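You operate a simulated robot arm through the tools that you are given. There is no shell and no other tool. Be economical: measure what you need, move in short steps, check, and stop when the job is done.

You run a simulated robot arm. Do the job below in one go: nothing can be reset, and whatever is moved stays where it is left.

JOB
Pull the table leaf out, lock it, stand the green glass on it.
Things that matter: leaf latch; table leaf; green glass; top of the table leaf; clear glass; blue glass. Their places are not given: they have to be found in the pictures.

It is judged by the outcome, as a careful person would: the job done as asked, and still so three seconds after it is handed in. It fails if anything else is knocked over, pushed out of place, dropped, spilled or broken.

ROBOT AND FRAMES
A 7-joint arm with a two-finger parallel gripper, fixed in place. Base frame: the origin is at the foot of the arm, x ahead of it, y to its left, z up; the work surface is at about z = 750. Readings come in mm, rad, newtons and seconds.
With the tool pointing down near the work surface it reaches from about 340 to 740 mm from the base axis. Its first joint turns from -2.007 to 2.007 rad. Payload 3.91 kg.
Tool frame: the origin (TCP) lies between the finger pads and is the grasp point; the fingertips stand 30 mm ahead of it; z points along the fingers, y is the line along which they close. The gripper opens to 110 mm. The fingers are 20 mm wide and 10 mm thick; the gripper's body (48 by 112 mm) begins 55 mm behind the TCP.
Orientation is that of the tool frame in the base frame, as a unit quaternion [x, y, z, w]. With the fingers straight down and closing along the base's y, the tool's x points along the base's -x, its y along +y and its z along -z.

CONTROLS
- The arm moves only by the tool jog_arm. Its argument "targets" is a list of rows, each an object (a shift or turn left out is 0, a gripper value left out holds the last) with "turn": the turn, a rotation vector about the base's x, y, z in units of 90 degrees (1.0 is 90 degrees), a list of three; "linear": the shift along the base's x, y, z in units of 100 mm (1.0 is 100 mm), a list of three; "gripper": the opening, from 0 (shut) to 1 (fully open). In form: [{"turn": [ax, ay, az], "linear": [dx, dy, dz], "gripper": gripper}, ...]. A call has 1 to 20 rows; each row is the pose to reach, as a shift and turn from the pose commanded when the call began. A call with a number of a shift or a turn outside -1 to 1 is refused whole. A row lasts 0.2 s, in which the tool goes at most 50 mm and 0.15 rad; a call with a longer step from one row to the next is refused whole, and so is a gripper value outside its range. A pose out of reach is approached as far as the arm can. The call stops where the force on the tool passes 40 N (or 10 N more than at its start, if that is more) or the arm is blocked; 0.2 s more then pass. Each finger travels about 108 mm/s and halts on what it meets, pressing with about 33 N; the grip force reading is that of the motor and also rises with nothing between the fingers. The clock runs only during rows and for 0.2 s after the last one: add rows that repeat a pose to give the fingers time. It gives the time, the measured TCP pose, the force on the tool (base axes), the opening and the grip force at its end, in the units of the frame above (readings bear some noise), and new pictures: "pictures" is both (left out), scene, wrist or none.
- Cameras (640 x 400 px; columns grow to the right, rows downward): "scene" is fixed at [49.8, -650.3, 1433.5]; the picture's right is [0.81, -0.58, 0.00], its down [-0.37, -0.51, -0.78] and it looks along [0.45, 0.63, -0.63] (base axes); focal length 335 px, centre (320, 200). "wrist" rides on the gripper at [-36, 0, -57] in the tool frame; the picture's right is [0.00, -1.00, 0.00], its down [0.97, 0.00, -0.24] and it looks along [0.24, 0.00, 0.97] (tool axes); focal length 218 px, centre (320, 200).
- move_column(by): slides the trunk up (or, below 0, down) by that many mm; the arm rides with it, the base frame stays. It gives what a move gives, with no picture.
- locate(camera, pixels): for up to 12 pixels [column, row] of the newest picture of that camera ("zoom" is the newest enlarged one), the place [x, y, z] in the base frame of the surface seen there, good to about 2 mm. It takes no simulated time.
- inspect(camera, box): a new picture of the part [left, top, right, bottom] of that camera's present view, enlarged. It takes no simulated time.
- close_job(): hands the job in; it is judged then, once.

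Go step by step. Measure first, check grasps and placings, and put right what went wrong. The budget is 80 turns and 120 pictures, counting those below and the enlarged ones. Unless the task says otherwise, let go and move clear before handing in, and close with one line.

The tools are called after "Request:" as name(argument=value, ...) on one line, values as JSON. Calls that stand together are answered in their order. jog_arm: Moves the arm, as the interface text tells. Its arguments: {"type":"object","properties":{"targets":{"type":"array"},"pictures":{"type":"string","enum":["both","scene","wrist","none"]}},"required":["targets"]} The other tools are called the same way: move_column (by) slides the trunk up or down; locate (camera, pixels) gives the place of the surface under pixels of a picture; inspect (camera, box) takes an enlarged picture of a part of a camera's view; close_job () hands the job in.

At the start:

```text
clock: 0.0
eef_pos: [648.8, -69.7, 998.7]
orientation: [0.0, 1.0, 0.0, 0.0]
contact_force: [0.4, -1.0, 0.6]
opening: 110.0
gripper_force: 0.1
trunk travel left (down, up): [-700.0, 290.0]
```

scene: 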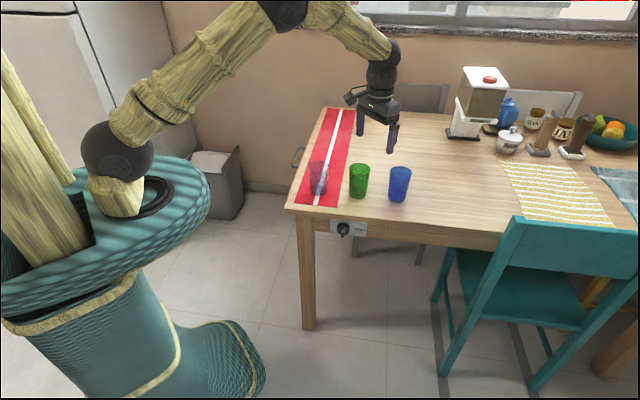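
wrist: 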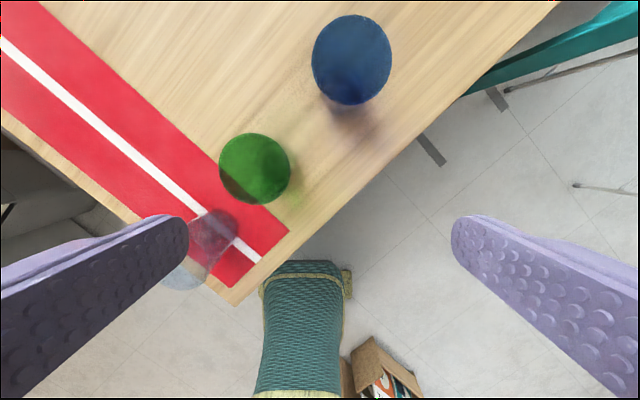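

The scene shows three glasses near (318,178), (358,181), (400,184), a knob panel at (345,229) and a handle near (297,157). I'll look closer.

Request:
inspect(camera="scene", box=[270, 90, 430, 250])

Request:
inspect(camera="scene", box=[310, 205, 390, 255])

Request:
locate(camera="scene", pixels=[[287, 207], [327, 108], [343, 229], [360, 229], [297, 157], [318, 205], [340, 112], [320, 190], [358, 195], [400, 198], [500, 245], [305, 230]])

```text
2.50 times, centred on (350, 170) of scene
```

zoom: 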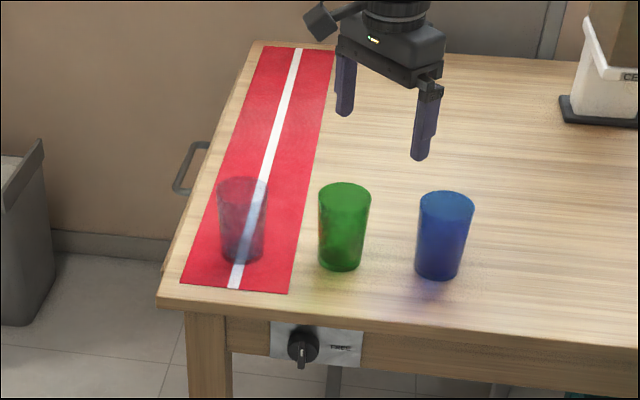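

```text
8.00 times, centred on (350, 230) of scene
```

zoom: 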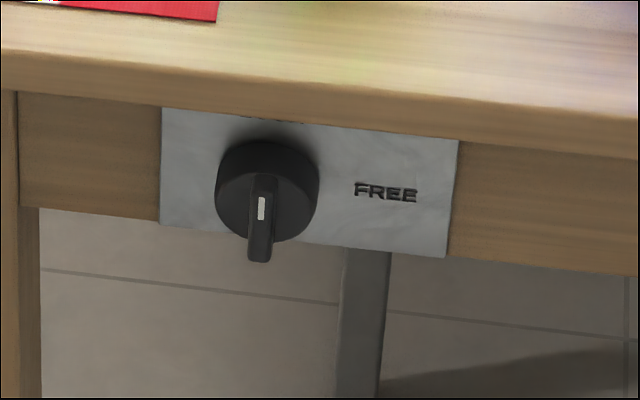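

```text
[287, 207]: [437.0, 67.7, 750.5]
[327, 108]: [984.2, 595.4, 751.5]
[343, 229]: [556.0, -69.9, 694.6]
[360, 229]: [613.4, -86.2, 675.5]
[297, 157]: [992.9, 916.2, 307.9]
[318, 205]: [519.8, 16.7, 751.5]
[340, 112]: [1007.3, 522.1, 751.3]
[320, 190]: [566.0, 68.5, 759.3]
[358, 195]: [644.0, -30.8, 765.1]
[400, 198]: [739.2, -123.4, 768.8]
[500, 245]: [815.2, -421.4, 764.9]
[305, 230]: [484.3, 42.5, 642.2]
```

The latch knob's plate reads FREE with its pointer down; a handle sticks out of the table's left side near scene (293,162). I'll inspect the handle.

Request:
inspect(camera="scene", box=[276, 135, 324, 165])

Request:
locate(camera="scene", pixels=[[292, 162], [293, 158], [296, 151], [300, 148], [303, 148], [295, 165], [335, 226], [349, 222], [366, 226], [343, 236], [343, 223], [341, 233]])

```text
13.33 times, centred on (300, 150) of scene
```

zoom: 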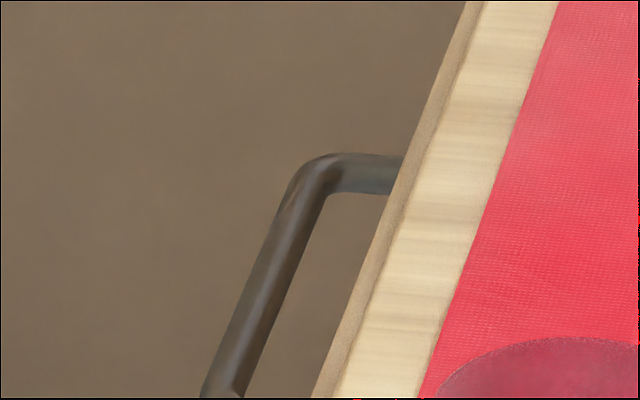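

```text
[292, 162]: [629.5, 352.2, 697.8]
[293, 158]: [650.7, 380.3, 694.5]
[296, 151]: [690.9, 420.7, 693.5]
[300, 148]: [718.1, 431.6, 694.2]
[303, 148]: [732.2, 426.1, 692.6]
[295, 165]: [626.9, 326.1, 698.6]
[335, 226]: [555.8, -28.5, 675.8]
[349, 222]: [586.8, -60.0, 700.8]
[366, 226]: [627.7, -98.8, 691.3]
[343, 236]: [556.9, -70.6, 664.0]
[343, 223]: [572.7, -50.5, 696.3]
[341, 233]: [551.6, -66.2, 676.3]
```

The handle bar runs from about (625,345) to (693,423) at z≈694, roughly 75 mm off the table edge, so the leaf pulls toward (-0.69,0.72). I'll yaw the tool to 44° and move above the handle.

Request:
jog_arm(targets=[{"turn": [0, 0, 0.08], "linear": [0, 0.2, 0]}, {"turn": [0, 0, 0.165], "linear": [0, 0.4, 0]}, {"turn": [0, 0, 0.25], "linear": [0, 0.6, 0]}, {"turn": [0, 0, 0.335], "linear": [0, 0.8, 0]}, {"turn": [0, 0, 0.42], "linear": [0, 0.9, 0]}, {"turn": [0, 0, 0.49], "linear": [0, 1, 0]}], pictures="none")

Request:
jog_arm(targets=[{"linear": [0, 0.4, 0]}, {"linear": [0, 0.8, 0]}, {"linear": [0, 1, 0]}], pictures="none")

Request:
jog_arm(targets=[{"linear": [0, 0.4, 0]}, {"linear": [0, 0.8, 0]}, {"linear": [0, 1, 0]}], pictures="none")

Request:
jog_arm(targets=[{"linear": [0, 0.4, 0]}, {"linear": [0, 0.8, 0]}, {"linear": [0, 1, 0]}], pictures="both")

```text
clock: 1.4
eef_pos: [649.5, 32.1, 998.1]
orientation: [-0.376, 0.927, 0.0, 0.0]
contact_force: [-0.4, 1.0, -1.0]
opening: 110.0
gripper_force: 0.0
trunk travel left (down, up): [-700.0, 290.0]
```

```text
clock: 2.2
eef_pos: [648.5, 132.9, 999.4]
orientation: [-0.375, 0.927, -0.001, 0.0]
contact_force: [-0.6, 0.2, -0.4]
opening: 110.3
gripper_force: 0.0
trunk travel left (down, up): [-700.0, 290.0]
```

```text
clock: 3.0
eef_pos: [648.6, 232.4, 998.6]
orientation: [-0.375, 0.927, 0.0, 0.0]
contact_force: [0.4, -0.3, 0.1]
opening: 110.0
gripper_force: 0.0
trunk travel left (down, up): [-700.0, 290.0]
```

```text
clock: 3.8
eef_pos: [651.1, 333.6, 998.1]
orientation: [-0.376, 0.927, 0.0, 0.0]
contact_force: [-0.3, 0.4, -0.1]
opening: 110.1
gripper_force: 0.0
trunk travel left (down, up): [-700.0, 290.0]
```

scene: 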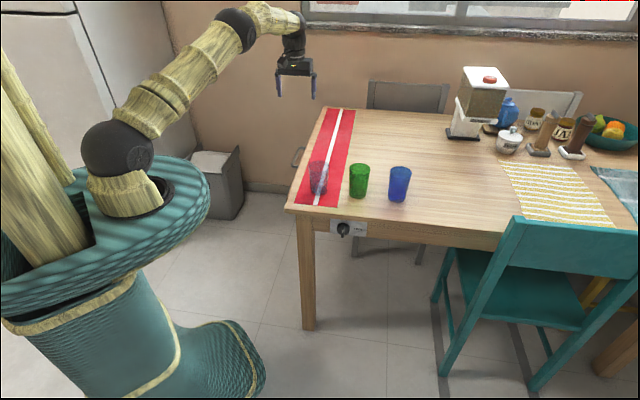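
wrist: 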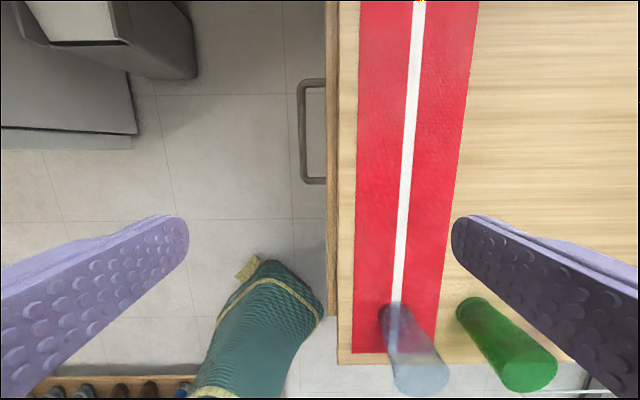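

The table edge is vertical in the wrist view, so the yaw is aligned; the handle is at wrist (302,130). Measuring it from here.

Request:
locate(camera="wrist", pixels=[[302, 85], [302, 110], [302, 130], [302, 155], [303, 178], [320, 83], [320, 181], [333, 130], [342, 100], [342, 300]])

Request:
inspect(camera="wrist", box=[272, 60, 368, 200])

```text
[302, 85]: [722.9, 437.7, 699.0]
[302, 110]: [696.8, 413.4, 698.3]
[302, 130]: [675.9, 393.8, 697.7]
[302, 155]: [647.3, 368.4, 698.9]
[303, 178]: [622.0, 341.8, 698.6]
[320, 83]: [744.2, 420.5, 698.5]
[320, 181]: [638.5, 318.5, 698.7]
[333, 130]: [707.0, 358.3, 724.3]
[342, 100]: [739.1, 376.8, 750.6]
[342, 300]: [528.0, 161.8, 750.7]
```

```text
2.86 times, centred on (320, 130) of wrist
```

zoom: 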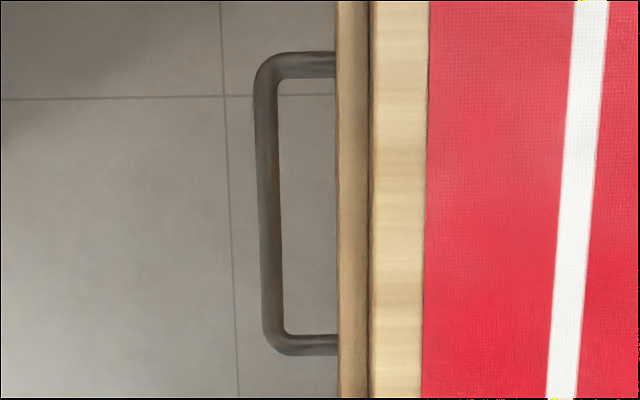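

The bar is centred near (672,391), z≈693, with only ~47 mm to the leaf face. I'll grasp at (650,370) with the gripper half closed and the TCP staying near z=708 so the body clears the table top.

Request:
jog_arm(targets=[{"linear": [0, 0.2, 0], "gripper": 0.42}, {"linear": [-0.01, 0.365, 0], "gripper": 0.42}, {"linear": [-0.01, 0.365, 0], "gripper": 0.42}], pictures="none")

Request:
move_column(by=-210)

Request:
jog_arm(targets=[{"linear": [0, 0, 0], "gripper": 0.42}], pictures="both")

```text
clock: 4.6
eef_pos: [649.1, 366.7, 999.0]
orientation: [-0.375, 0.927, 0.0, 0.0]
contact_force: [-1.0, 0.6, 0.8]
opening: 46.2
gripper_force: 0.0
trunk travel left (down, up): [-700.0, 290.0]
```

```text
clock: 6.8
eef_pos: [648.0, 368.8, 789.4]
orientation: [-0.375, 0.927, 0.001, 0.001]
contact_force: [0.1, -0.2, -0.6]
opening: 46.1
gripper_force: 0.0
trunk travel left (down, up): [-490.0, 500.0]
```

```text
clock: 7.2
eef_pos: [648.7, 368.0, 789.8]
orientation: [-0.376, 0.927, 0.0, 0.0]
contact_force: [0.4, -0.1, 0.3]
opening: 46.0
gripper_force: 0.2
trunk travel left (down, up): [-490.0, 500.0]
```

scene: 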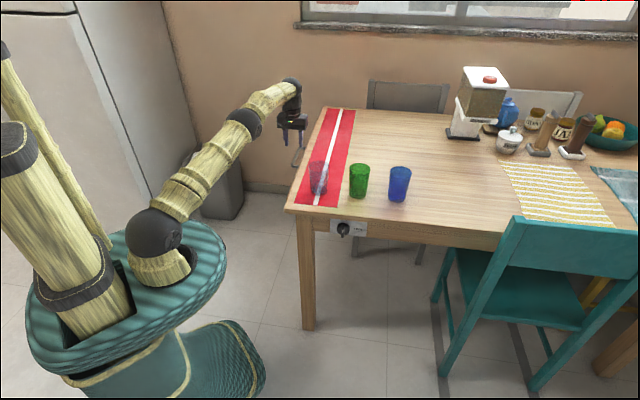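
wrist: 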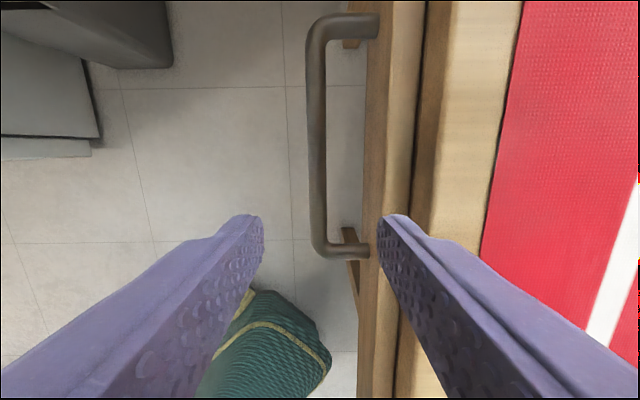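

The fingers straddle the bar, but the right finger may be close to the leaf's front panel (column 366). Measuring the gap.

Request:
locate(camera="wrist", pixels=[[317, 198], [317, 100], [369, 198], [390, 150], [412, 120], [425, 120], [435, 120], [368, 120], [350, 250], [328, 198], [308, 198]])

```text
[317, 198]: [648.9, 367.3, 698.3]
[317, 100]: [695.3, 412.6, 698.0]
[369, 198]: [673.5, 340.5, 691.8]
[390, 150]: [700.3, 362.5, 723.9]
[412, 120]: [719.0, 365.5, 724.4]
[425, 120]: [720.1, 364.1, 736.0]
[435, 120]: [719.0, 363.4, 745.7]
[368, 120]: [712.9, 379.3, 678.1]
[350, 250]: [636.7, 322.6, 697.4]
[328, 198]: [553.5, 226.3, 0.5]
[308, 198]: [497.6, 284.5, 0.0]
```

Bar to leaf face is 36 mm and the leaf top is at z≈724. I'll narrow the gripper to 36 mm, descend to z≈706, and close on the bar.

Request:
jog_arm(targets=[{"linear": [0, 0, -0.1], "gripper": 0.33}, {"linear": [0, 0, -0.4], "gripper": 0.33}, {"linear": [0, 0, -0.7], "gripper": 0.33}, {"linear": [0, 0, -0.85], "gripper": 0.33}, {"linear": [0, 0, -0.85], "gripper": 0.33}], pictures="none")

Request:
jog_arm(targets=[{"gripper": 0.0}, {"gripper": 0.0}, {"gripper": 0.0}], pictures="wrist")

```text
clock: 8.4
eef_pos: [648.5, 367.6, 703.2]
orientation: [-0.375, 0.927, 0.001, -0.001]
contact_force: [0.6, 1.0, -0.6]
opening: 36.3
gripper_force: 0.0
trunk travel left (down, up): [-490.0, 500.0]
```

```text
clock: 9.2
eef_pos: [647.2, 368.1, 703.5]
orientation: [-0.376, 0.926, 0.0, 0.0]
contact_force: [-8.2, 4.8, -2.2]
opening: 12.7
gripper_force: 44.5
trunk travel left (down, up): [-490.0, 500.0]
```

wrist: 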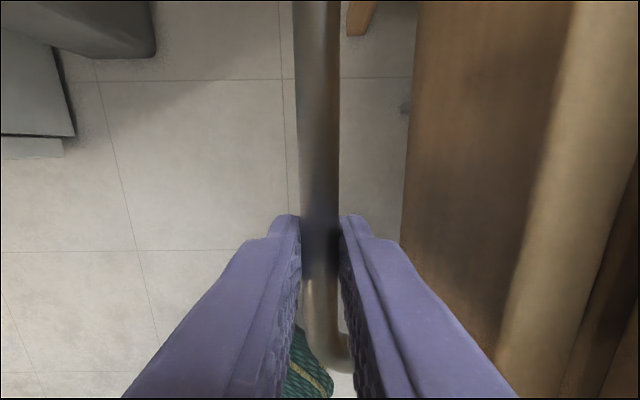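

The bar is gripped (opening 12.7 mm, force 44 N). I'll pull slowly along (-0.696,0.718).

Request:
jog_arm(targets=[{"linear": [-0.07, 0.072, 0]}, {"linear": [-0.14, 0.144, 0]}, {"linear": [-0.21, 0.215, 0]}, {"linear": [-0.28, 0.287, 0]}, {"linear": [-0.35, 0.36, 0]}], pictures="both")

```text
clock: 9.9
eef_pos: [643.6, 371.5, 703.3]
orientation: [-0.373, 0.928, -0.011, 0.006]
contact_force: [13.0, 0.9, -4.9]
opening: 13.1
gripper_force: 44.9
trunk travel left (down, up): [-490.0, 500.0]
stopped in row 3: the force on the tool passed its limit (the readings are from after the stop); the commanded pose is now the measured one
```

scene: 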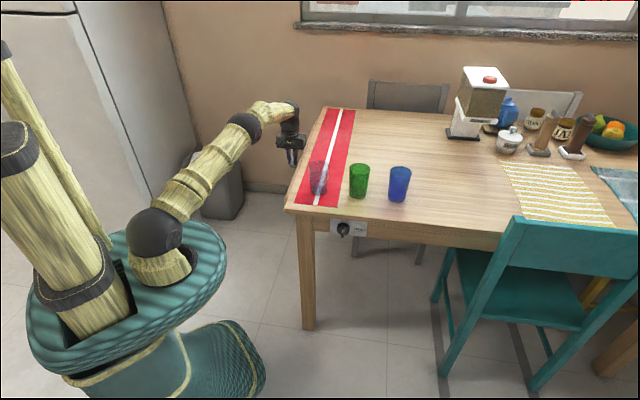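
wrist: 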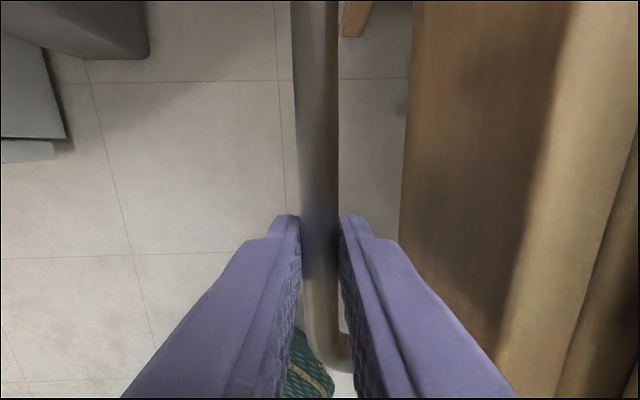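

The pull stopped after ~5 mm on force; it could be stiction or the latch. I'll try again in finer steps and watch the reaction.

Request:
jog_arm(targets=[{"linear": [-0.02, 0.021, 0]}, {"linear": [-0.04, 0.042, 0]}, {"linear": [-0.06, 0.063, 0]}, {"linear": [-0.08, 0.084, 0]}, {"linear": [-0.1, 0.105, 0]}, {"linear": [-0.12, 0.126, 0]}, {"linear": [-0.14, 0.147, 0]}, {"linear": [-0.16, 0.168, 0]}], pictures="wrist")

Request:
inspect(camera="scene", box=[310, 205, 390, 255])

```text
clock: 10.7
eef_pos: [641.8, 372.9, 704.3]
orientation: [-0.371, 0.929, -0.014, 0.007]
contact_force: [16.1, 3.2, -8.3]
opening: 13.1
gripper_force: 44.7
trunk travel left (down, up): [-490.0, 500.0]
stopped in row 3: the force on the tool passed its limit (the readings are from after the stop); the commanded pose is now the measured one
```

wrist: 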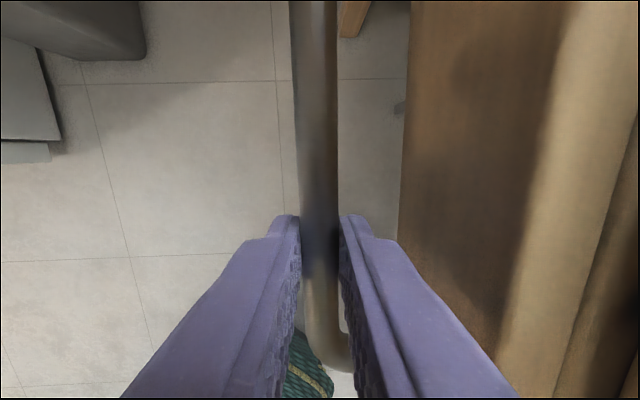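

```text
8.00 times, centred on (350, 230) of scene
```

zoom: 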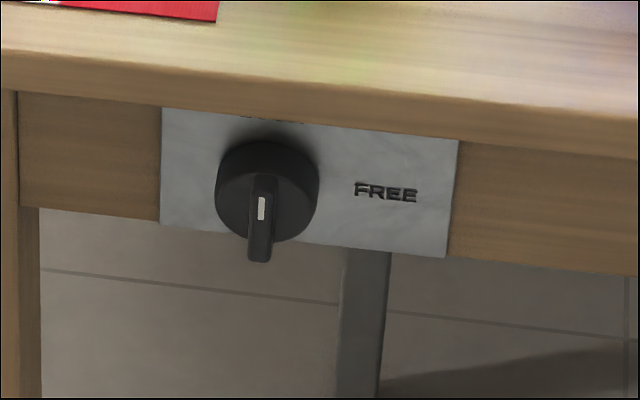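

The tool only tilted and the leaf didn't move, so the latch is engaged: the pointer is down and FREE is at 3 o'clock. I'll release the handle, rise, and go to turn the knob to FREE first.

Request:
jog_arm(targets=[{"gripper": 0.33}, {"gripper": 0.33}, {"gripper": 0.33}], pictures="wrist")

```text
clock: 11.5
eef_pos: [640.3, 373.7, 705.2]
orientation: [-0.37, 0.929, -0.013, 0.008]
contact_force: [-0.1, 0.0, -0.4]
opening: 36.2
gripper_force: 0.1
trunk travel left (down, up): [-490.0, 500.0]
```

wrist: 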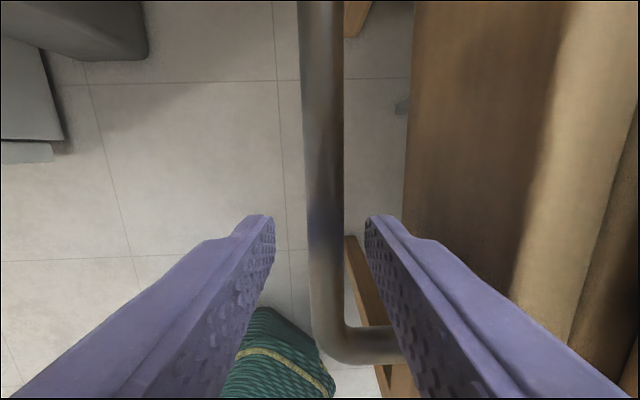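

The gripper is free of the bar. Raising the column and traversing back at a safe height above the glasses.

Request:
move_column(by=290)

Request:
jog_arm(targets=[{"turn": [0.0115, 0.0156, 0.007], "linear": [-0.14, -0.4, 0]}, {"turn": [0.0115, 0.0156, 0.007], "linear": [-0.28, -0.8, 0]}, {"turn": [0.0115, 0.0156, 0.007], "linear": [-0.35, -1, 0]}], pictures="none")

Request:
jog_arm(targets=[{"linear": [-0.14, -0.4, 0]}, {"linear": [-0.28, -0.8, 0]}, {"linear": [-0.35, -1, 0]}], pictures="none")

Request:
jog_arm(targets=[{"linear": [-0.14, -0.4, 0]}, {"linear": [-0.28, -0.8, 0]}, {"linear": [-0.35, -1, 0]}], pictures="none")

Request:
jog_arm(targets=[{"linear": [-0.14, -0.4, 0]}, {"linear": [-0.28, -0.8, 0]}, {"linear": [-0.35, -1, 0]}], pictures="none")

Request:
jog_arm(targets=[{"linear": [-0.14, -0.4, 0]}, {"linear": [-0.28, -0.8, 0]}, {"linear": [-0.35, -1, 0]}], pictures="none")

```text
clock: 14.4
eef_pos: [641.3, 373.4, 996.2]
orientation: [-0.37, 0.929, -0.013, 0.008]
contact_force: [-0.3, 0.2, 0.7]
opening: 36.5
gripper_force: 0.1
trunk travel left (down, up): [-780.0, 210.0]
```

```text
clock: 15.2
eef_pos: [605.9, 273.8, 997.5]
orientation: [-0.374, 0.927, 0.001, -0.001]
contact_force: [0.4, 0.0, 0.0]
opening: 36.2
gripper_force: 0.0
trunk travel left (down, up): [-780.0, 210.0]
```

```text
clock: 16.0
eef_pos: [569.0, 175.2, 996.1]
orientation: [-0.374, 0.927, 0.002, 0.0]
contact_force: [0.4, -0.5, -0.7]
opening: 36.3
gripper_force: 0.0
trunk travel left (down, up): [-780.0, 210.0]
```

```text
clock: 16.8
eef_pos: [534.9, 73.6, 995.8]
orientation: [-0.376, 0.927, 0.001, 0.0]
contact_force: [-0.2, 0.7, 0.1]
opening: 36.2
gripper_force: 0.1
trunk travel left (down, up): [-780.0, 210.0]
```

```text
clock: 17.6
eef_pos: [499.4, -26.5, 995.5]
orientation: [-0.375, 0.927, 0.001, 0.0]
contact_force: [0.4, 0.8, -0.4]
opening: 36.6
gripper_force: 0.1
trunk travel left (down, up): [-780.0, 210.0]
```

```text
clock: 18.4
eef_pos: [465.3, -127.7, 996.7]
orientation: [-0.374, 0.927, 0.0, 0.0]
contact_force: [2.0, -1.1, 0.1]
opening: 36.6
gripper_force: 0.1
trunk travel left (down, up): [-780.0, 210.0]
```

Now pitching the tool to horizontal, facing the latch along (0.72,0.69,0).

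Request:
jog_arm(targets=[{"turn": [0.063, -0.0655, 0], "linear": [0, -0.05, 0]}, {"turn": [0.126, -0.131, 0], "linear": [-0.02, -0.1, 0]}, {"turn": [0.189, -0.196, 0], "linear": [-0.05, -0.15, 0]}, {"turn": [0.252, -0.262, 0], "linear": [-0.08, -0.2, 0]}, {"turn": [0.315, -0.327, 0], "linear": [-0.1, -0.25, 0]}, {"turn": [0.378, -0.393, 0], "linear": [-0.12, -0.3, 0]}, {"turn": [0.441, -0.458, 0], "linear": [-0.14, -0.35, 0]}, {"turn": [0.504, -0.524, 0], "linear": [-0.16, -0.4, 0]}, {"turn": [0.567, -0.589, 0], "linear": [-0.17, -0.44, 0]}, {"turn": [0.63, -0.655, 0], "linear": [-0.17, -0.44, 0]}, {"turn": [0.694, -0.72, 0], "linear": [-0.17, -0.44, 0]}, {"turn": [0.694, -0.72, 0], "linear": [-0.17, -0.44, 0]}], pictures="scene")

```text
clock: 21.0
eef_pos: [449.6, -172.2, 996.2]
orientation: [-0.268, 0.656, 0.263, 0.655]
contact_force: [0.2, 1.0, 0.1]
opening: 36.0
gripper_force: 0.1
trunk travel left (down, up): [-780.0, 210.0]
```

scene: 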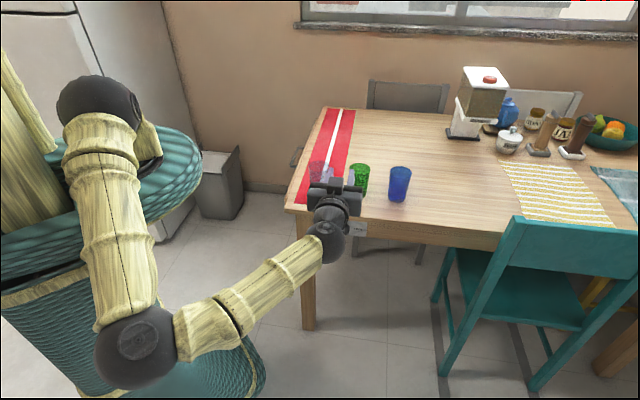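

The horizontal pose was reached with the elbow clear of the table. Lowering to latch height (z≈700) about 130 mm in front of the table edge.

Request:
move_column(by=-300)

Request:
jog_arm(targets=[{"gripper": 0.5}, {"gripper": 0.5}], pictures="both")

```text
clock: 24.0
eef_pos: [447.9, -169.8, 695.8]
orientation: [-0.267, 0.656, 0.264, 0.655]
contact_force: [-0.2, 0.3, 0.7]
opening: 36.3
gripper_force: 0.1
trunk travel left (down, up): [-480.0, 510.0]
```

```text
clock: 24.6
eef_pos: [447.9, -169.7, 695.5]
orientation: [-0.265, 0.657, 0.262, 0.655]
contact_force: [-0.1, 0.3, 0.4]
opening: 55.0
gripper_force: 0.1
trunk travel left (down, up): [-480.0, 510.0]
```

scene: 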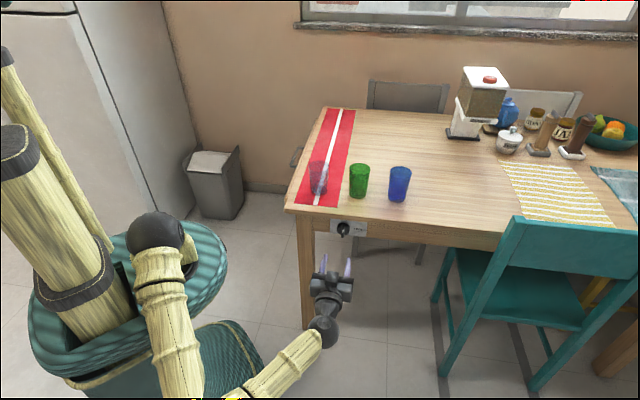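
wrist: 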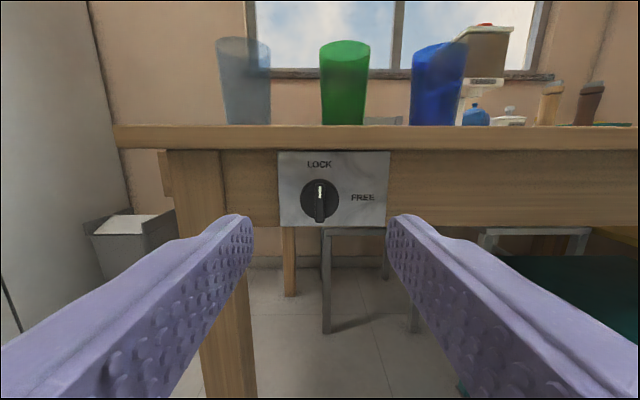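

LOCK is at 12 o'clock and FREE at 3 o'clock. I'll zoom in to see which end the pointer's white mark is on, and measure.

Request:
inspect(camera="wrist", box=[270, 145, 398, 233])

Request:
locate(camera="wrist", pixels=[[320, 187], [320, 200], [320, 218], [308, 200], [333, 200], [345, 205], [375, 205], [290, 205], [320, 140], [320, 149], [345, 120], [320, 180]])

```text
4.55 times, centred on (334, 189) of wrist
```

zoom: 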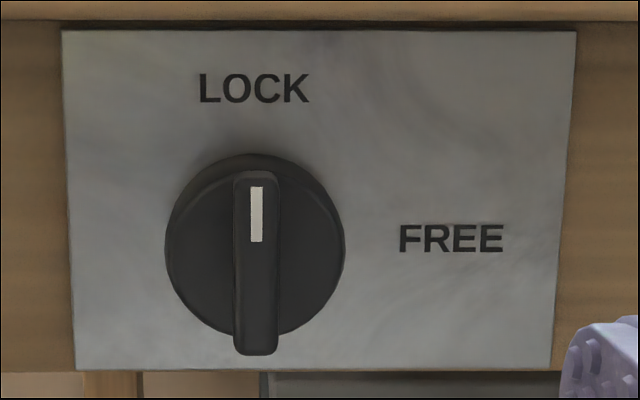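

```text
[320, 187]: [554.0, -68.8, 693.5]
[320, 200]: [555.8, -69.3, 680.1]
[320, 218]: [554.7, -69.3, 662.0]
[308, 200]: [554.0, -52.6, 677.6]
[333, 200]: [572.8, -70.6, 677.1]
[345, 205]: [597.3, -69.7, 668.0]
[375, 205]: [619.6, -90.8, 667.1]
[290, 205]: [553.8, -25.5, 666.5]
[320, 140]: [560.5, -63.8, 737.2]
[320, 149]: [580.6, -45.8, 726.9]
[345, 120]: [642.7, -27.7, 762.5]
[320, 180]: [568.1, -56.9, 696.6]
```

The white mark is at the top, so the latch is at LOCK; it needs 90° clockwise to FREE. The bar is centred at (555,-69,677) and about 10 mm proud, so I'll approach with the fingers either side of it.

Request:
jog_arm(targets=[{"linear": [0.2, 0.19, -0.06], "gripper": 0.3}, {"linear": [0.4, 0.383, -0.12], "gripper": 0.3}, {"linear": [0.6, 0.575, -0.18], "gripper": 0.3}, {"linear": [0.7, 0.67, -0.18], "gripper": 0.3}, {"linear": [0.7, 0.67, -0.18], "gripper": 0.3}], pictures="wrist")

```text
clock: 25.8
eef_pos: [514.2, -113.1, 679.7]
orientation: [-0.274, 0.663, 0.252, 0.65]
contact_force: [0.0, 0.8, -0.5]
opening: 33.0
gripper_force: 0.0
trunk travel left (down, up): [-480.0, 510.0]
```

wrist: 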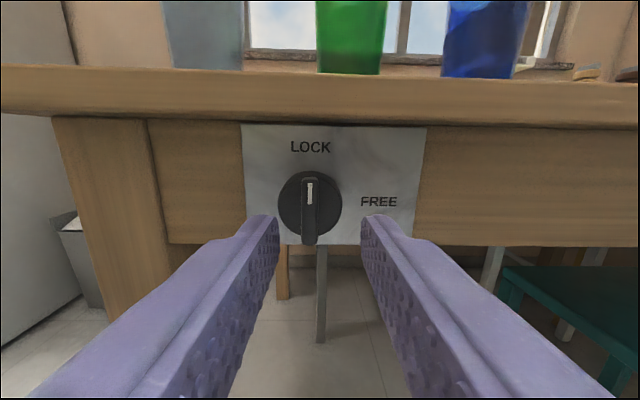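

The tool fell short of the command (y −113 rather than −103) with a slight tilt, so it may be a lag or a joint limit. Checking with a hold.

Request:
jog_arm(targets=[{"linear": [0, 0, 0]}, {"linear": [0, 0, 0]}], pictures="scene")

```text
clock: 26.4
eef_pos: [514.0, -113.1, 681.0]
orientation: [-0.274, 0.661, 0.252, 0.651]
contact_force: [-0.6, 0.2, -0.5]
opening: 33.1
gripper_force: 0.0
trunk travel left (down, up): [-480.0, 510.0]
```

scene: 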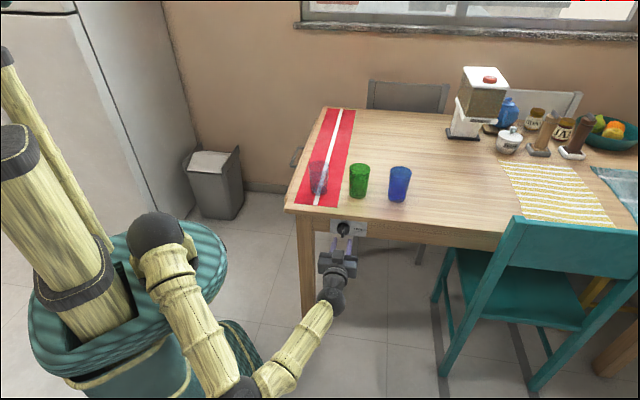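

The arm stalls against a joint limit. I'll measure where shoulder, elbow and wrist are to choose a better trunk height.

Request:
locate(camera="scene", pixels=[[155, 232], [175, 270], [205, 345], [238, 392], [270, 380], [315, 325], [335, 298], [337, 265], [60, 280], [180, 250]])

```text
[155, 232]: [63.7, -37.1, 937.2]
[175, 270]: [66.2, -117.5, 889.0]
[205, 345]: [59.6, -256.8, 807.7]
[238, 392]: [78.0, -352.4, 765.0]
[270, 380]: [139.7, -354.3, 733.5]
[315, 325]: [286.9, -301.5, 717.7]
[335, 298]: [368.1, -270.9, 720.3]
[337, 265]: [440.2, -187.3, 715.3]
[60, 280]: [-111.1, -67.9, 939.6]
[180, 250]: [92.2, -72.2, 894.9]
```

Shoulder is ~200 mm above the tool with the elbow swung out right. I'll back off, drop the trunk 150 mm and raise the tool by the same amount, then see whether the pose becomes reachable.

Request:
jog_arm(targets=[{"linear": [-0.2, -0.19, 0]}, {"linear": [-0.4, -0.38, 0]}, {"linear": [-0.58, -0.55, 0.15]}, {"linear": [-0.58, -0.55, 0.15]}], pictures="none")

Request:
jog_arm(targets=[{"linear": [0, 0, 0.3]}, {"linear": [0, 0, 0.6]}, {"linear": [0, 0, 0.9]}, {"linear": [0, 0, 1]}], pictures="none")

Request:
move_column(by=-150)

Request:
jog_arm(targets=[{"linear": [0, 0, 0.3]}, {"linear": [0, 0, 0.45]}, {"linear": [0, 0, 0.45]}], pictures="scene")

```text
clock: 27.4
eef_pos: [458.7, -157.4, 693.8]
orientation: [-0.265, 0.656, 0.265, 0.655]
contact_force: [0.1, 0.1, -0.4]
opening: 33.1
gripper_force: 0.0
trunk travel left (down, up): [-480.0, 510.0]
```

```text
clock: 28.4
eef_pos: [459.3, -158.5, 793.7]
orientation: [-0.265, 0.656, 0.264, 0.656]
contact_force: [-0.4, 0.0, 0.3]
opening: 33.1
gripper_force: 0.0
trunk travel left (down, up): [-480.0, 510.0]
```

```text
clock: 30.1
eef_pos: [458.6, -159.9, 642.2]
orientation: [-0.266, 0.655, 0.265, 0.656]
contact_force: [-0.2, 0.2, -0.8]
opening: 33.2
gripper_force: 0.0
trunk travel left (down, up): [-330.0, 660.0]
```

```text
clock: 30.9
eef_pos: [458.8, -158.9, 687.6]
orientation: [-0.265, 0.655, 0.265, 0.656]
contact_force: [0.0, 0.7, 0.5]
opening: 33.2
gripper_force: 0.1
trunk travel left (down, up): [-330.0, 660.0]
```

scene: 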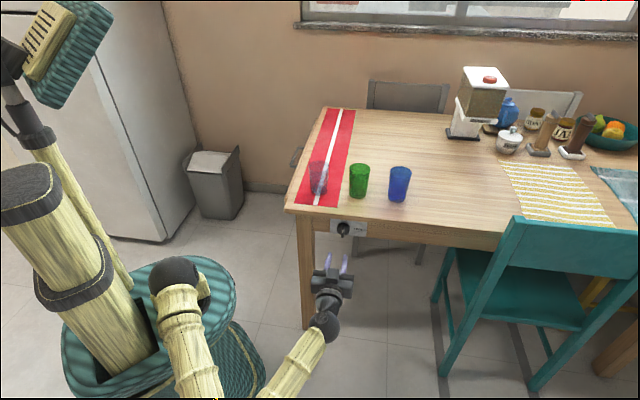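

Pose is clean here. Advancing again, 70 mm first.

Request:
jog_arm(targets=[{"linear": [0.2, 0.193, -0.05]}, {"linear": [0.4, 0.385, -0.1]}, {"linear": [0.51, 0.486, -0.1]}, {"linear": [0.51, 0.486, -0.1]}], pictures="wrist")

```text
clock: 31.9
eef_pos: [510.4, -110.1, 678.3]
orientation: [-0.266, 0.655, 0.266, 0.655]
contact_force: [0.2, 0.0, 0.4]
opening: 33.0
gripper_force: 0.0
trunk travel left (down, up): [-330.0, 660.0]
```

wrist: 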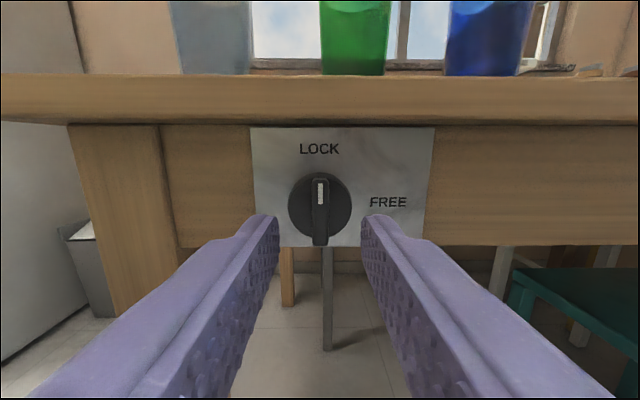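

The bar at (320,212) is centred between the fingers and pose tracking is exact. Advancing 37 mm so the pads overlap the bar.

Request:
jog_arm(targets=[{"linear": [0.14, 0.135, 0]}, {"linear": [0.22, 0.212, 0]}, {"linear": [0.267, 0.257, 0]}, {"linear": [0.267, 0.257, 0]}], pictures="wrist")

```text
clock: 32.9
eef_pos: [536.2, -85.7, 678.4]
orientation: [-0.265, 0.656, 0.264, 0.656]
contact_force: [0.6, 0.1, -0.1]
opening: 33.1
gripper_force: 0.0
trunk travel left (down, up): [-330.0, 660.0]
```

wrist: 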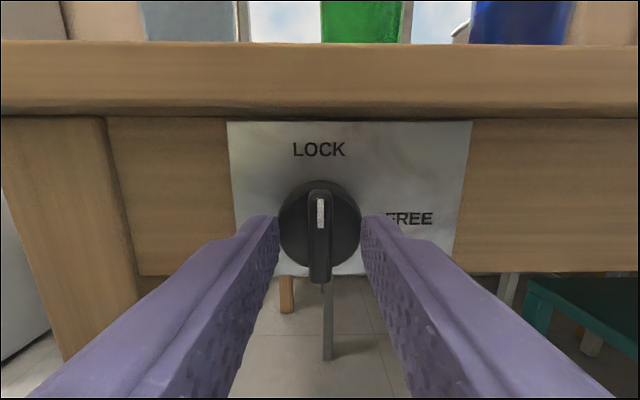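

Fingers are beside the bar with no contact yet. Closing on it.

Request:
jog_arm(targets=[{"gripper": 0}, {"gripper": 0}, {"gripper": 0}], pictures="wrist")

```text
clock: 33.7
eef_pos: [537.1, -84.7, 677.8]
orientation: [-0.265, 0.656, 0.264, 0.656]
contact_force: [3.2, -0.2, 1.3]
opening: 9.9
gripper_force: 45.1
trunk travel left (down, up): [-330.0, 660.0]
```

wrist: 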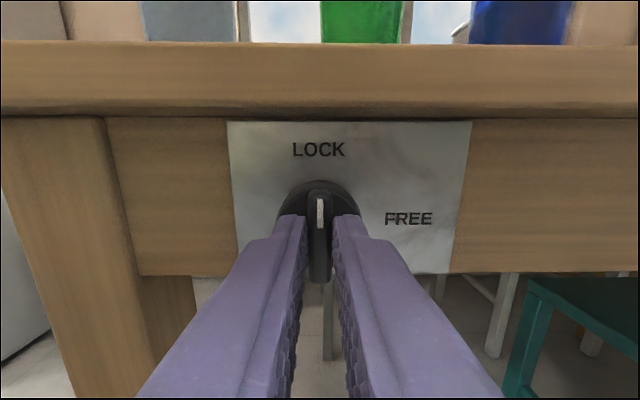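

The bar is gripped (9.9 mm). Rotating clockwise about the knob axis (0.72,0.694,0).

Request:
jog_arm(targets=[{"turn": [0.058, 0.056, 0]}, {"turn": [0.115, 0.111, 0]}, {"turn": [0.173, 0.167, 0]}, {"turn": [0.23, 0.222, 0]}, {"turn": [0.288, 0.278, 0]}, {"turn": [0.346, 0.333, 0]}], pictures="wrist")

```text
clock: 35.1
eef_pos: [536.9, -86.1, 676.8]
orientation: [-0.003, 0.707, 0.487, 0.513]
contact_force: [12.2, -10.7, -0.3]
opening: 9.9
gripper_force: 44.9
trunk travel left (down, up): [-330.0, 660.0]
```

wrist: 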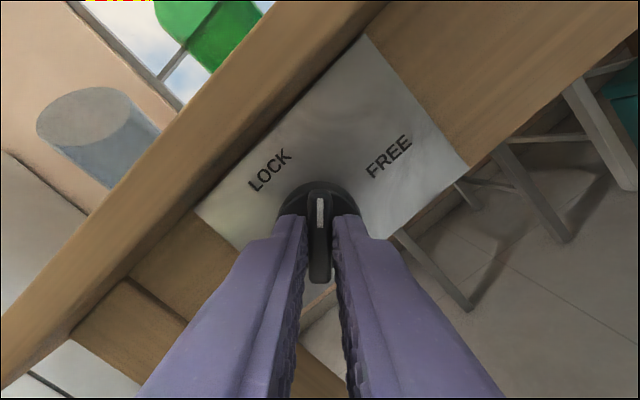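

The knob turns with the gripper (mark now ~45° between LOCK and FREE). Continuing to 90°.

Request:
jog_arm(targets=[{"turn": [0.058, 0.056, 0]}, {"turn": [0.115, 0.111, 0]}, {"turn": [0.173, 0.167, 0]}, {"turn": [0.23, 0.222, 0]}, {"turn": [0.288, 0.278, 0]}, {"turn": [0.346, 0.333, 0]}, {"turn": [0.37, 0.357, 0]}], pictures="wrist")

```text
clock: 36.7
eef_pos: [537.8, -86.6, 675.7]
orientation: [0.276, 0.651, 0.649, 0.279]
contact_force: [13.3, -15.2, -13.9]
opening: 9.9
gripper_force: 45.0
trunk travel left (down, up): [-330.0, 660.0]
```

wrist: 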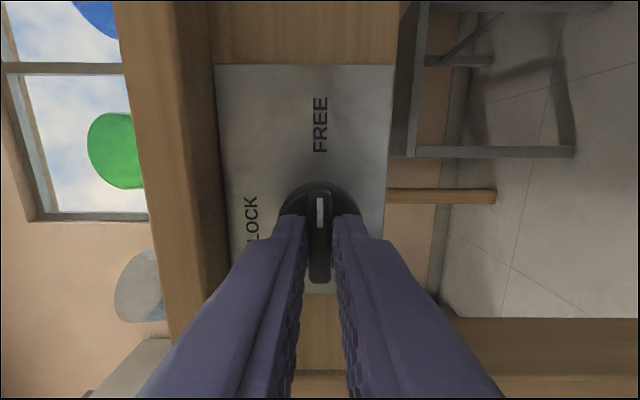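

The mark now points at FREE. Releasing and backing straight off.

Request:
jog_arm(targets=[{"gripper": 0.3}, {"gripper": 0.3}, {"linear": [-0.15, -0.145, 0], "gripper": 0.3}, {"linear": [-0.4, -0.386, 0], "gripper": 0.3}, {"linear": [-0.7, -0.675, 0], "gripper": 0.3}], pictures="wrist")

```text
clock: 37.9
eef_pos: [467.0, -153.1, 678.6]
orientation: [0.274, 0.651, 0.65, 0.28]
contact_force: [0.7, -0.3, -0.1]
opening: 32.9
gripper_force: 0.1
trunk travel left (down, up): [-330.0, 660.0]
```

wrist: 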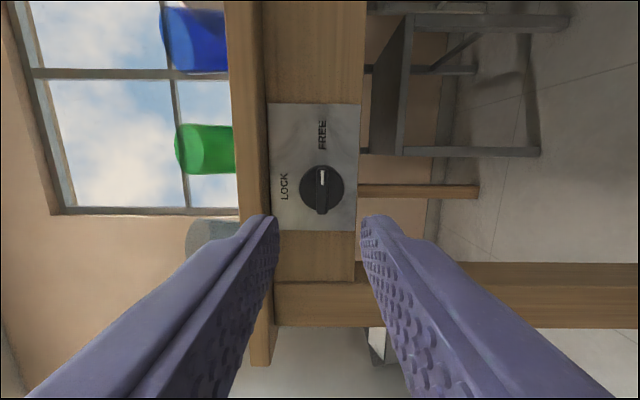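

FREE holds. Unrolling the tool while retreating, then raising and pitching back to tool-down.

Request:
jog_arm(targets=[{"turn": [-0.06, -0.058, 0]}, {"turn": [-0.12, -0.116, 0]}, {"turn": [-0.18, -0.174, 0]}, {"turn": [-0.24, -0.232, 0]}, {"turn": [-0.3, -0.29, 0]}, {"turn": [-0.36, -0.348, 0]}, {"turn": [-0.42, -0.406, 0]}, {"turn": [-0.48, -0.464, 0]}, {"turn": [-0.54, -0.522, 0]}, {"turn": [-0.6, -0.58, 0]}, {"turn": [-0.66, -0.638, 0]}, {"turn": [-0.714, -0.688, 0]}], pictures="none")

Request:
move_column(by=320)

Request:
jog_arm(targets=[{"turn": [-0.063, 0.0655, 0], "linear": [0, 0.1, 0]}, {"turn": [-0.126, 0.131, 0], "linear": [0, 0.2, 0]}, {"turn": [-0.189, 0.196, 0], "linear": [0, 0.3, 0]}, {"turn": [-0.252, 0.262, 0], "linear": [0, 0.4, 0]}, {"turn": [-0.315, 0.327, 0], "linear": [0, 0.5, 0]}, {"turn": [-0.378, 0.393, 0], "linear": [0.05, 0.6, 0]}, {"turn": [-0.441, 0.458, 0], "linear": [0.1, 0.7, 0]}, {"turn": [-0.504, 0.524, 0], "linear": [0.15, 0.8, 0]}, {"turn": [-0.567, 0.589, 0], "linear": [0.2, 0.9, 0]}, {"turn": [-0.63, 0.655, 0], "linear": [0.25, 0.95, 0]}, {"turn": [-0.694, 0.72, 0], "linear": [0.3, 1, 0]}], pictures="none")

```text
clock: 40.5
eef_pos: [466.9, -152.7, 677.8]
orientation: [-0.265, 0.655, 0.265, 0.656]
contact_force: [0.4, -0.7, -0.3]
opening: 32.8
gripper_force: 0.1
trunk travel left (down, up): [-330.0, 660.0]
```

```text
clock: 43.7
eef_pos: [467.0, -151.3, 999.3]
orientation: [-0.265, 0.656, 0.266, 0.655]
contact_force: [-0.2, 0.0, -0.5]
opening: 32.9
gripper_force: 0.0
trunk travel left (down, up): [-650.0, 340.0]
```

```text
clock: 46.1
eef_pos: [498.9, -49.3, 996.9]
orientation: [-0.373, 0.928, -0.001, -0.002]
contact_force: [1.5, -0.1, -1.2]
opening: 33.2
gripper_force: 0.0
trunk travel left (down, up): [-650.0, 340.0]
```

Tool is down again at (499,-49,997). Traversing back over the handle.

Request:
jog_arm(targets=[{"linear": [0.14, 0.4, 0]}, {"linear": [0.28, 0.8, 0]}, {"linear": [0.36, 1, 0]}], pictures="none")

Request:
jog_arm(targets=[{"linear": [0.14, 0.4, 0]}, {"linear": [0.28, 0.8, 0]}, {"linear": [0.36, 1, 0]}], pictures="none")

Request:
jog_arm(targets=[{"linear": [0.14, 0.4, 0]}, {"linear": [0.28, 0.8, 0]}, {"linear": [0.36, 1, 0]}], pictures="none")

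Request:
jog_arm(targets=[{"linear": [0.14, 0.4, 0]}, {"linear": [0.28, 0.8, 0]}, {"linear": [0.36, 1, 0]}], pictures="none")

Request:
jog_arm(targets=[{"linear": [0.055, 0.175, 0]}, {"linear": [0.055, 0.175, 0]}], pictures="none")

Request:
move_column(by=-210)

Request:
jog_arm(targets=[{"linear": [0, 0, 0]}], pictures="wrist")

```text
clock: 46.9
eef_pos: [534.8, 48.3, 996.6]
orientation: [-0.373, 0.928, 0.0, 0.0]
contact_force: [0.1, 0.5, -0.8]
opening: 33.3
gripper_force: 0.1
trunk travel left (down, up): [-650.0, 340.0]
```

```text
clock: 47.7
eef_pos: [568.1, 147.2, 996.1]
orientation: [-0.372, 0.928, 0.0, -0.002]
contact_force: [0.7, -0.5, -0.3]
opening: 33.1
gripper_force: 0.1
trunk travel left (down, up): [-650.0, 340.0]
```

```text
clock: 48.5
eef_pos: [604.8, 246.8, 998.4]
orientation: [-0.372, 0.928, 0.0, -0.001]
contact_force: [0.1, 0.5, 0.5]
opening: 32.8
gripper_force: 0.0
trunk travel left (down, up): [-650.0, 340.0]
```

```text
clock: 49.3
eef_pos: [642.0, 347.0, 996.9]
orientation: [-0.372, 0.928, -0.001, -0.001]
contact_force: [-0.2, -0.8, -0.4]
opening: 33.3
gripper_force: 0.0
trunk travel left (down, up): [-650.0, 340.0]
```

```text
clock: 49.9
eef_pos: [645.2, 364.1, 996.2]
orientation: [-0.373, 0.928, 0.0, 0.0]
contact_force: [0.3, -0.3, -0.1]
opening: 32.7
gripper_force: 0.0
trunk travel left (down, up): [-650.0, 340.0]
```

```text
clock: 52.1
eef_pos: [644.2, 364.6, 787.8]
orientation: [-0.373, 0.928, 0.0, 0.0]
contact_force: [-0.1, 0.4, 0.3]
opening: 33.3
gripper_force: 0.1
trunk travel left (down, up): [-440.0, 550.0]
```

```text
clock: 52.5
eef_pos: [645.5, 365.0, 786.3]
orientation: [-0.373, 0.928, -0.001, 0.0]
contact_force: [-0.1, 0.0, -0.2]
opening: 32.9
gripper_force: 0.1
trunk travel left (down, up): [-440.0, 550.0]
```

wrist: 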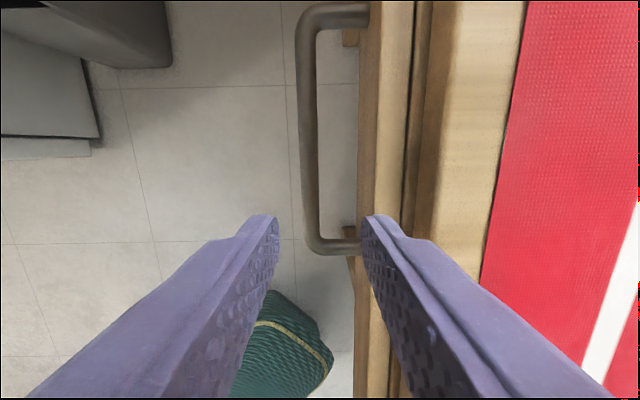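

The bar is now at column 309; measuring its offset before descending.

Request:
locate(camera="wrist", pixels=[[310, 198], [308, 100], [360, 180], [395, 120], [425, 120]])

```text
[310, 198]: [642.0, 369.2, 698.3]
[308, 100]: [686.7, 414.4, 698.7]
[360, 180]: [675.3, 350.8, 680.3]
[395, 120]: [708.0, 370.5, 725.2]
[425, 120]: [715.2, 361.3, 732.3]
```

The leaf has already popped ~6 mm outward, confirming it is free. Centring, descending and gripping.

Request:
jog_arm(targets=[{"linear": [-0.04, 0.042, -0.1], "gripper": 0.33}, {"linear": [-0.04, 0.042, -0.4], "gripper": 0.33}, {"linear": [-0.04, 0.042, -0.7], "gripper": 0.33}, {"linear": [-0.04, 0.042, -0.83], "gripper": 0.33}, {"linear": [-0.04, 0.042, -0.83], "gripper": 0.33}, {"linear": [-0.04, 0.042, -0.83], "gripper": 0}, {"linear": [-0.04, 0.042, -0.83], "gripper": 0}, {"linear": [-0.04, 0.042, -0.83], "gripper": 0}], pictures="wrist")

```text
clock: 54.4
eef_pos: [641.2, 368.5, 705.1]
orientation: [-0.373, 0.928, 0.001, -0.001]
contact_force: [-4.4, 0.5, -3.3]
opening: 12.7
gripper_force: 44.6
trunk travel left (down, up): [-440.0, 550.0]
```

wrist: 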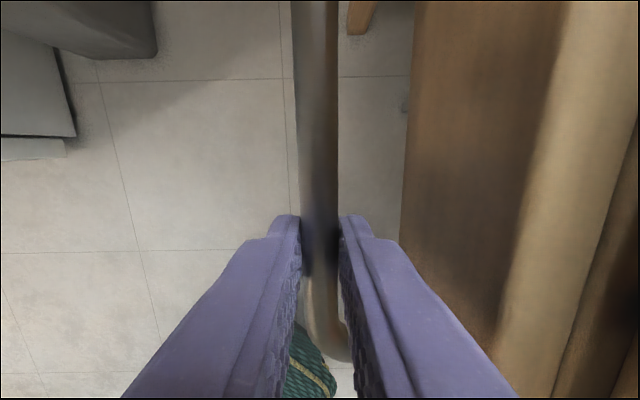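

Gripped (12.7 mm). Pulling gently along (-0.696,0.718).

Request:
jog_arm(targets=[{"linear": [-0.04, 0.041, 0]}, {"linear": [-0.09, 0.093, 0]}, {"linear": [-0.14, 0.144, 0]}, {"linear": [-0.2, 0.206, 0]}, {"linear": [-0.26, 0.268, 0]}, {"linear": [-0.32, 0.33, 0]}, {"linear": [-0.38, 0.392, 0]}, {"linear": [-0.44, 0.454, 0]}, {"linear": [-0.5, 0.516, 0]}], pictures="both")

```text
clock: 56.4
eef_pos: [590.1, 420.5, 704.3]
orientation: [-0.374, 0.928, 0.0, -0.001]
contact_force: [3.2, -0.8, 1.3]
opening: 12.7
gripper_force: 45.6
trunk travel left (down, up): [-440.0, 550.0]
```

scene: 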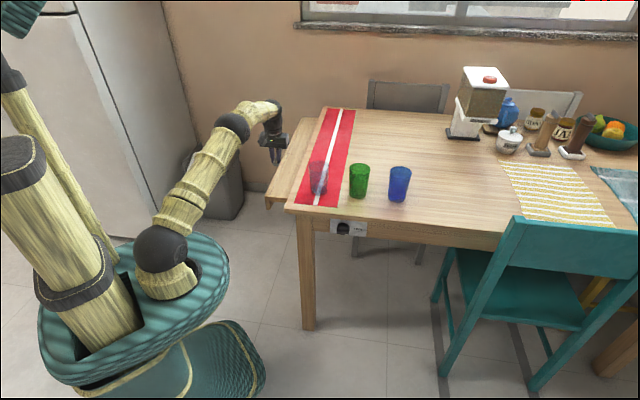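
wrist: 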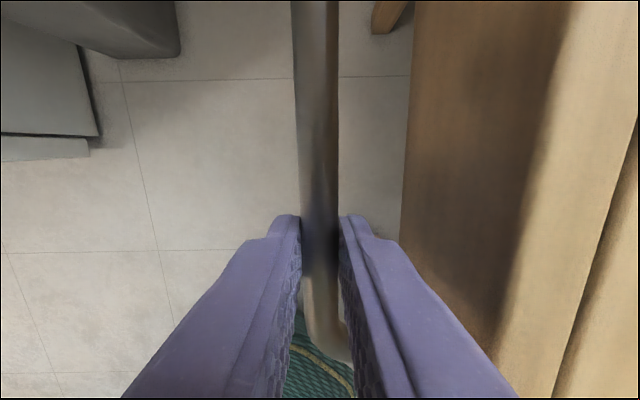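

The leaf slides out freely (72 mm so far). Continuing to pull until the stop.

Request:
jog_arm(targets=[{"linear": [-0.07, 0.072, 0]}, {"linear": [-0.14, 0.144, 0]}, {"linear": [-0.21, 0.216, 0]}, {"linear": [-0.28, 0.288, 0]}, {"linear": [-0.35, 0.36, 0]}, {"linear": [-0.42, 0.433, 0]}, {"linear": [-0.49, 0.505, 0]}, {"linear": [-0.56, 0.578, 0]}, {"linear": [-0.63, 0.65, 0]}, {"linear": [-0.7, 0.722, 0]}], pictures="none")

Request:
jog_arm(targets=[{"linear": [-0.06, 0.062, 0]}, {"linear": [-0.12, 0.124, 0]}, {"linear": [-0.18, 0.186, 0]}, {"linear": [-0.24, 0.248, 0]}, {"linear": [-0.3, 0.309, 0]}, {"linear": [-0.36, 0.371, 0]}, {"linear": [-0.42, 0.433, 0]}, {"linear": [-0.48, 0.495, 0]}, {"linear": [-0.54, 0.557, 0]}, {"linear": [-0.6, 0.619, 0]}], pictures="both")

```text
clock: 58.5
eef_pos: [518.1, 491.8, 705.4]
orientation: [-0.374, 0.928, 0.001, -0.001]
contact_force: [-15.8, -18.2, -3.9]
opening: 12.7
gripper_force: 45.2
trunk travel left (down, up): [-440.0, 550.0]
```

```text
clock: 60.8
eef_pos: [457.7, 552.3, 704.4]
orientation: [-0.374, 0.928, -0.002, -0.004]
contact_force: [-23.7, -26.5, -9.0]
opening: 12.8
gripper_force: 45.3
trunk travel left (down, up): [-440.0, 550.0]
```

scene: 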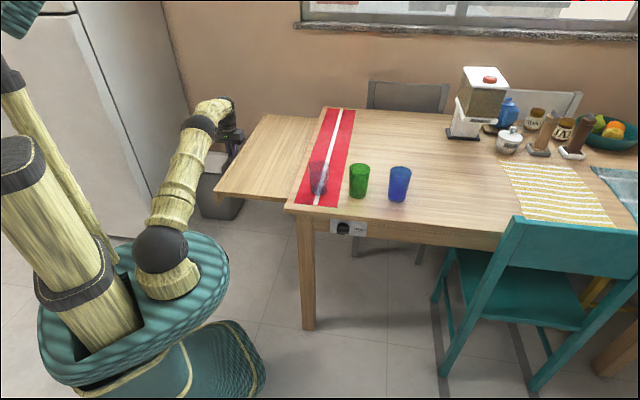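
wrist: 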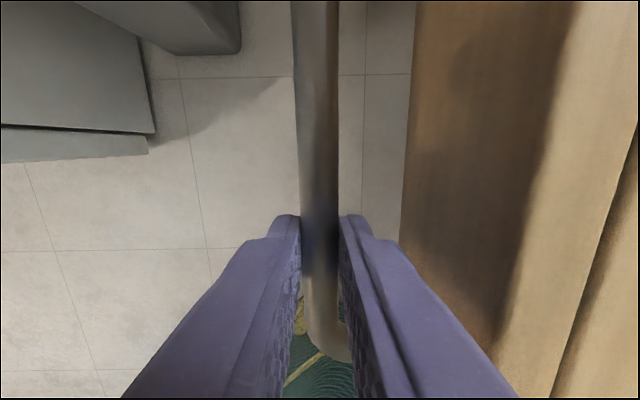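

About 260 mm out. There's a sideways load along −u because my direction is slightly off the rail (it runs at 45°). I'll ease it and continue to the stop.

Request:
jog_arm(targets=[{"linear": [-0.02, -0.02, 0]}, {"linear": [-0.04, -0.04, 0]}, {"linear": [-0.09, 0.01, 0]}, {"linear": [-0.14, 0.06, 0]}, {"linear": [-0.19, 0.11, 0]}, {"linear": [-0.24, 0.16, 0]}, {"linear": [-0.29, 0.21, 0]}, {"linear": [-0.34, 0.26, 0]}, {"linear": [-0.39, 0.31, 0]}, {"linear": [-0.44, 0.36, 0]}], pictures="scene")

```text
clock: 62.8
eef_pos: [431.9, 578.3, 704.9]
orientation: [-0.369, 0.93, -0.01, 0.005]
contact_force: [4.9, -7.9, -0.4]
opening: 12.9
gripper_force: 45.5
trunk travel left (down, up): [-440.0, 550.0]
stopped in row 10: the force on the tool passed its limit (the readings are from after the stop); the commanded pose is now the measured one
```

scene: 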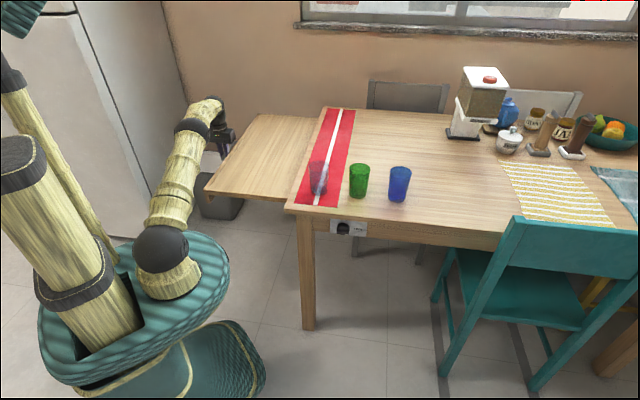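

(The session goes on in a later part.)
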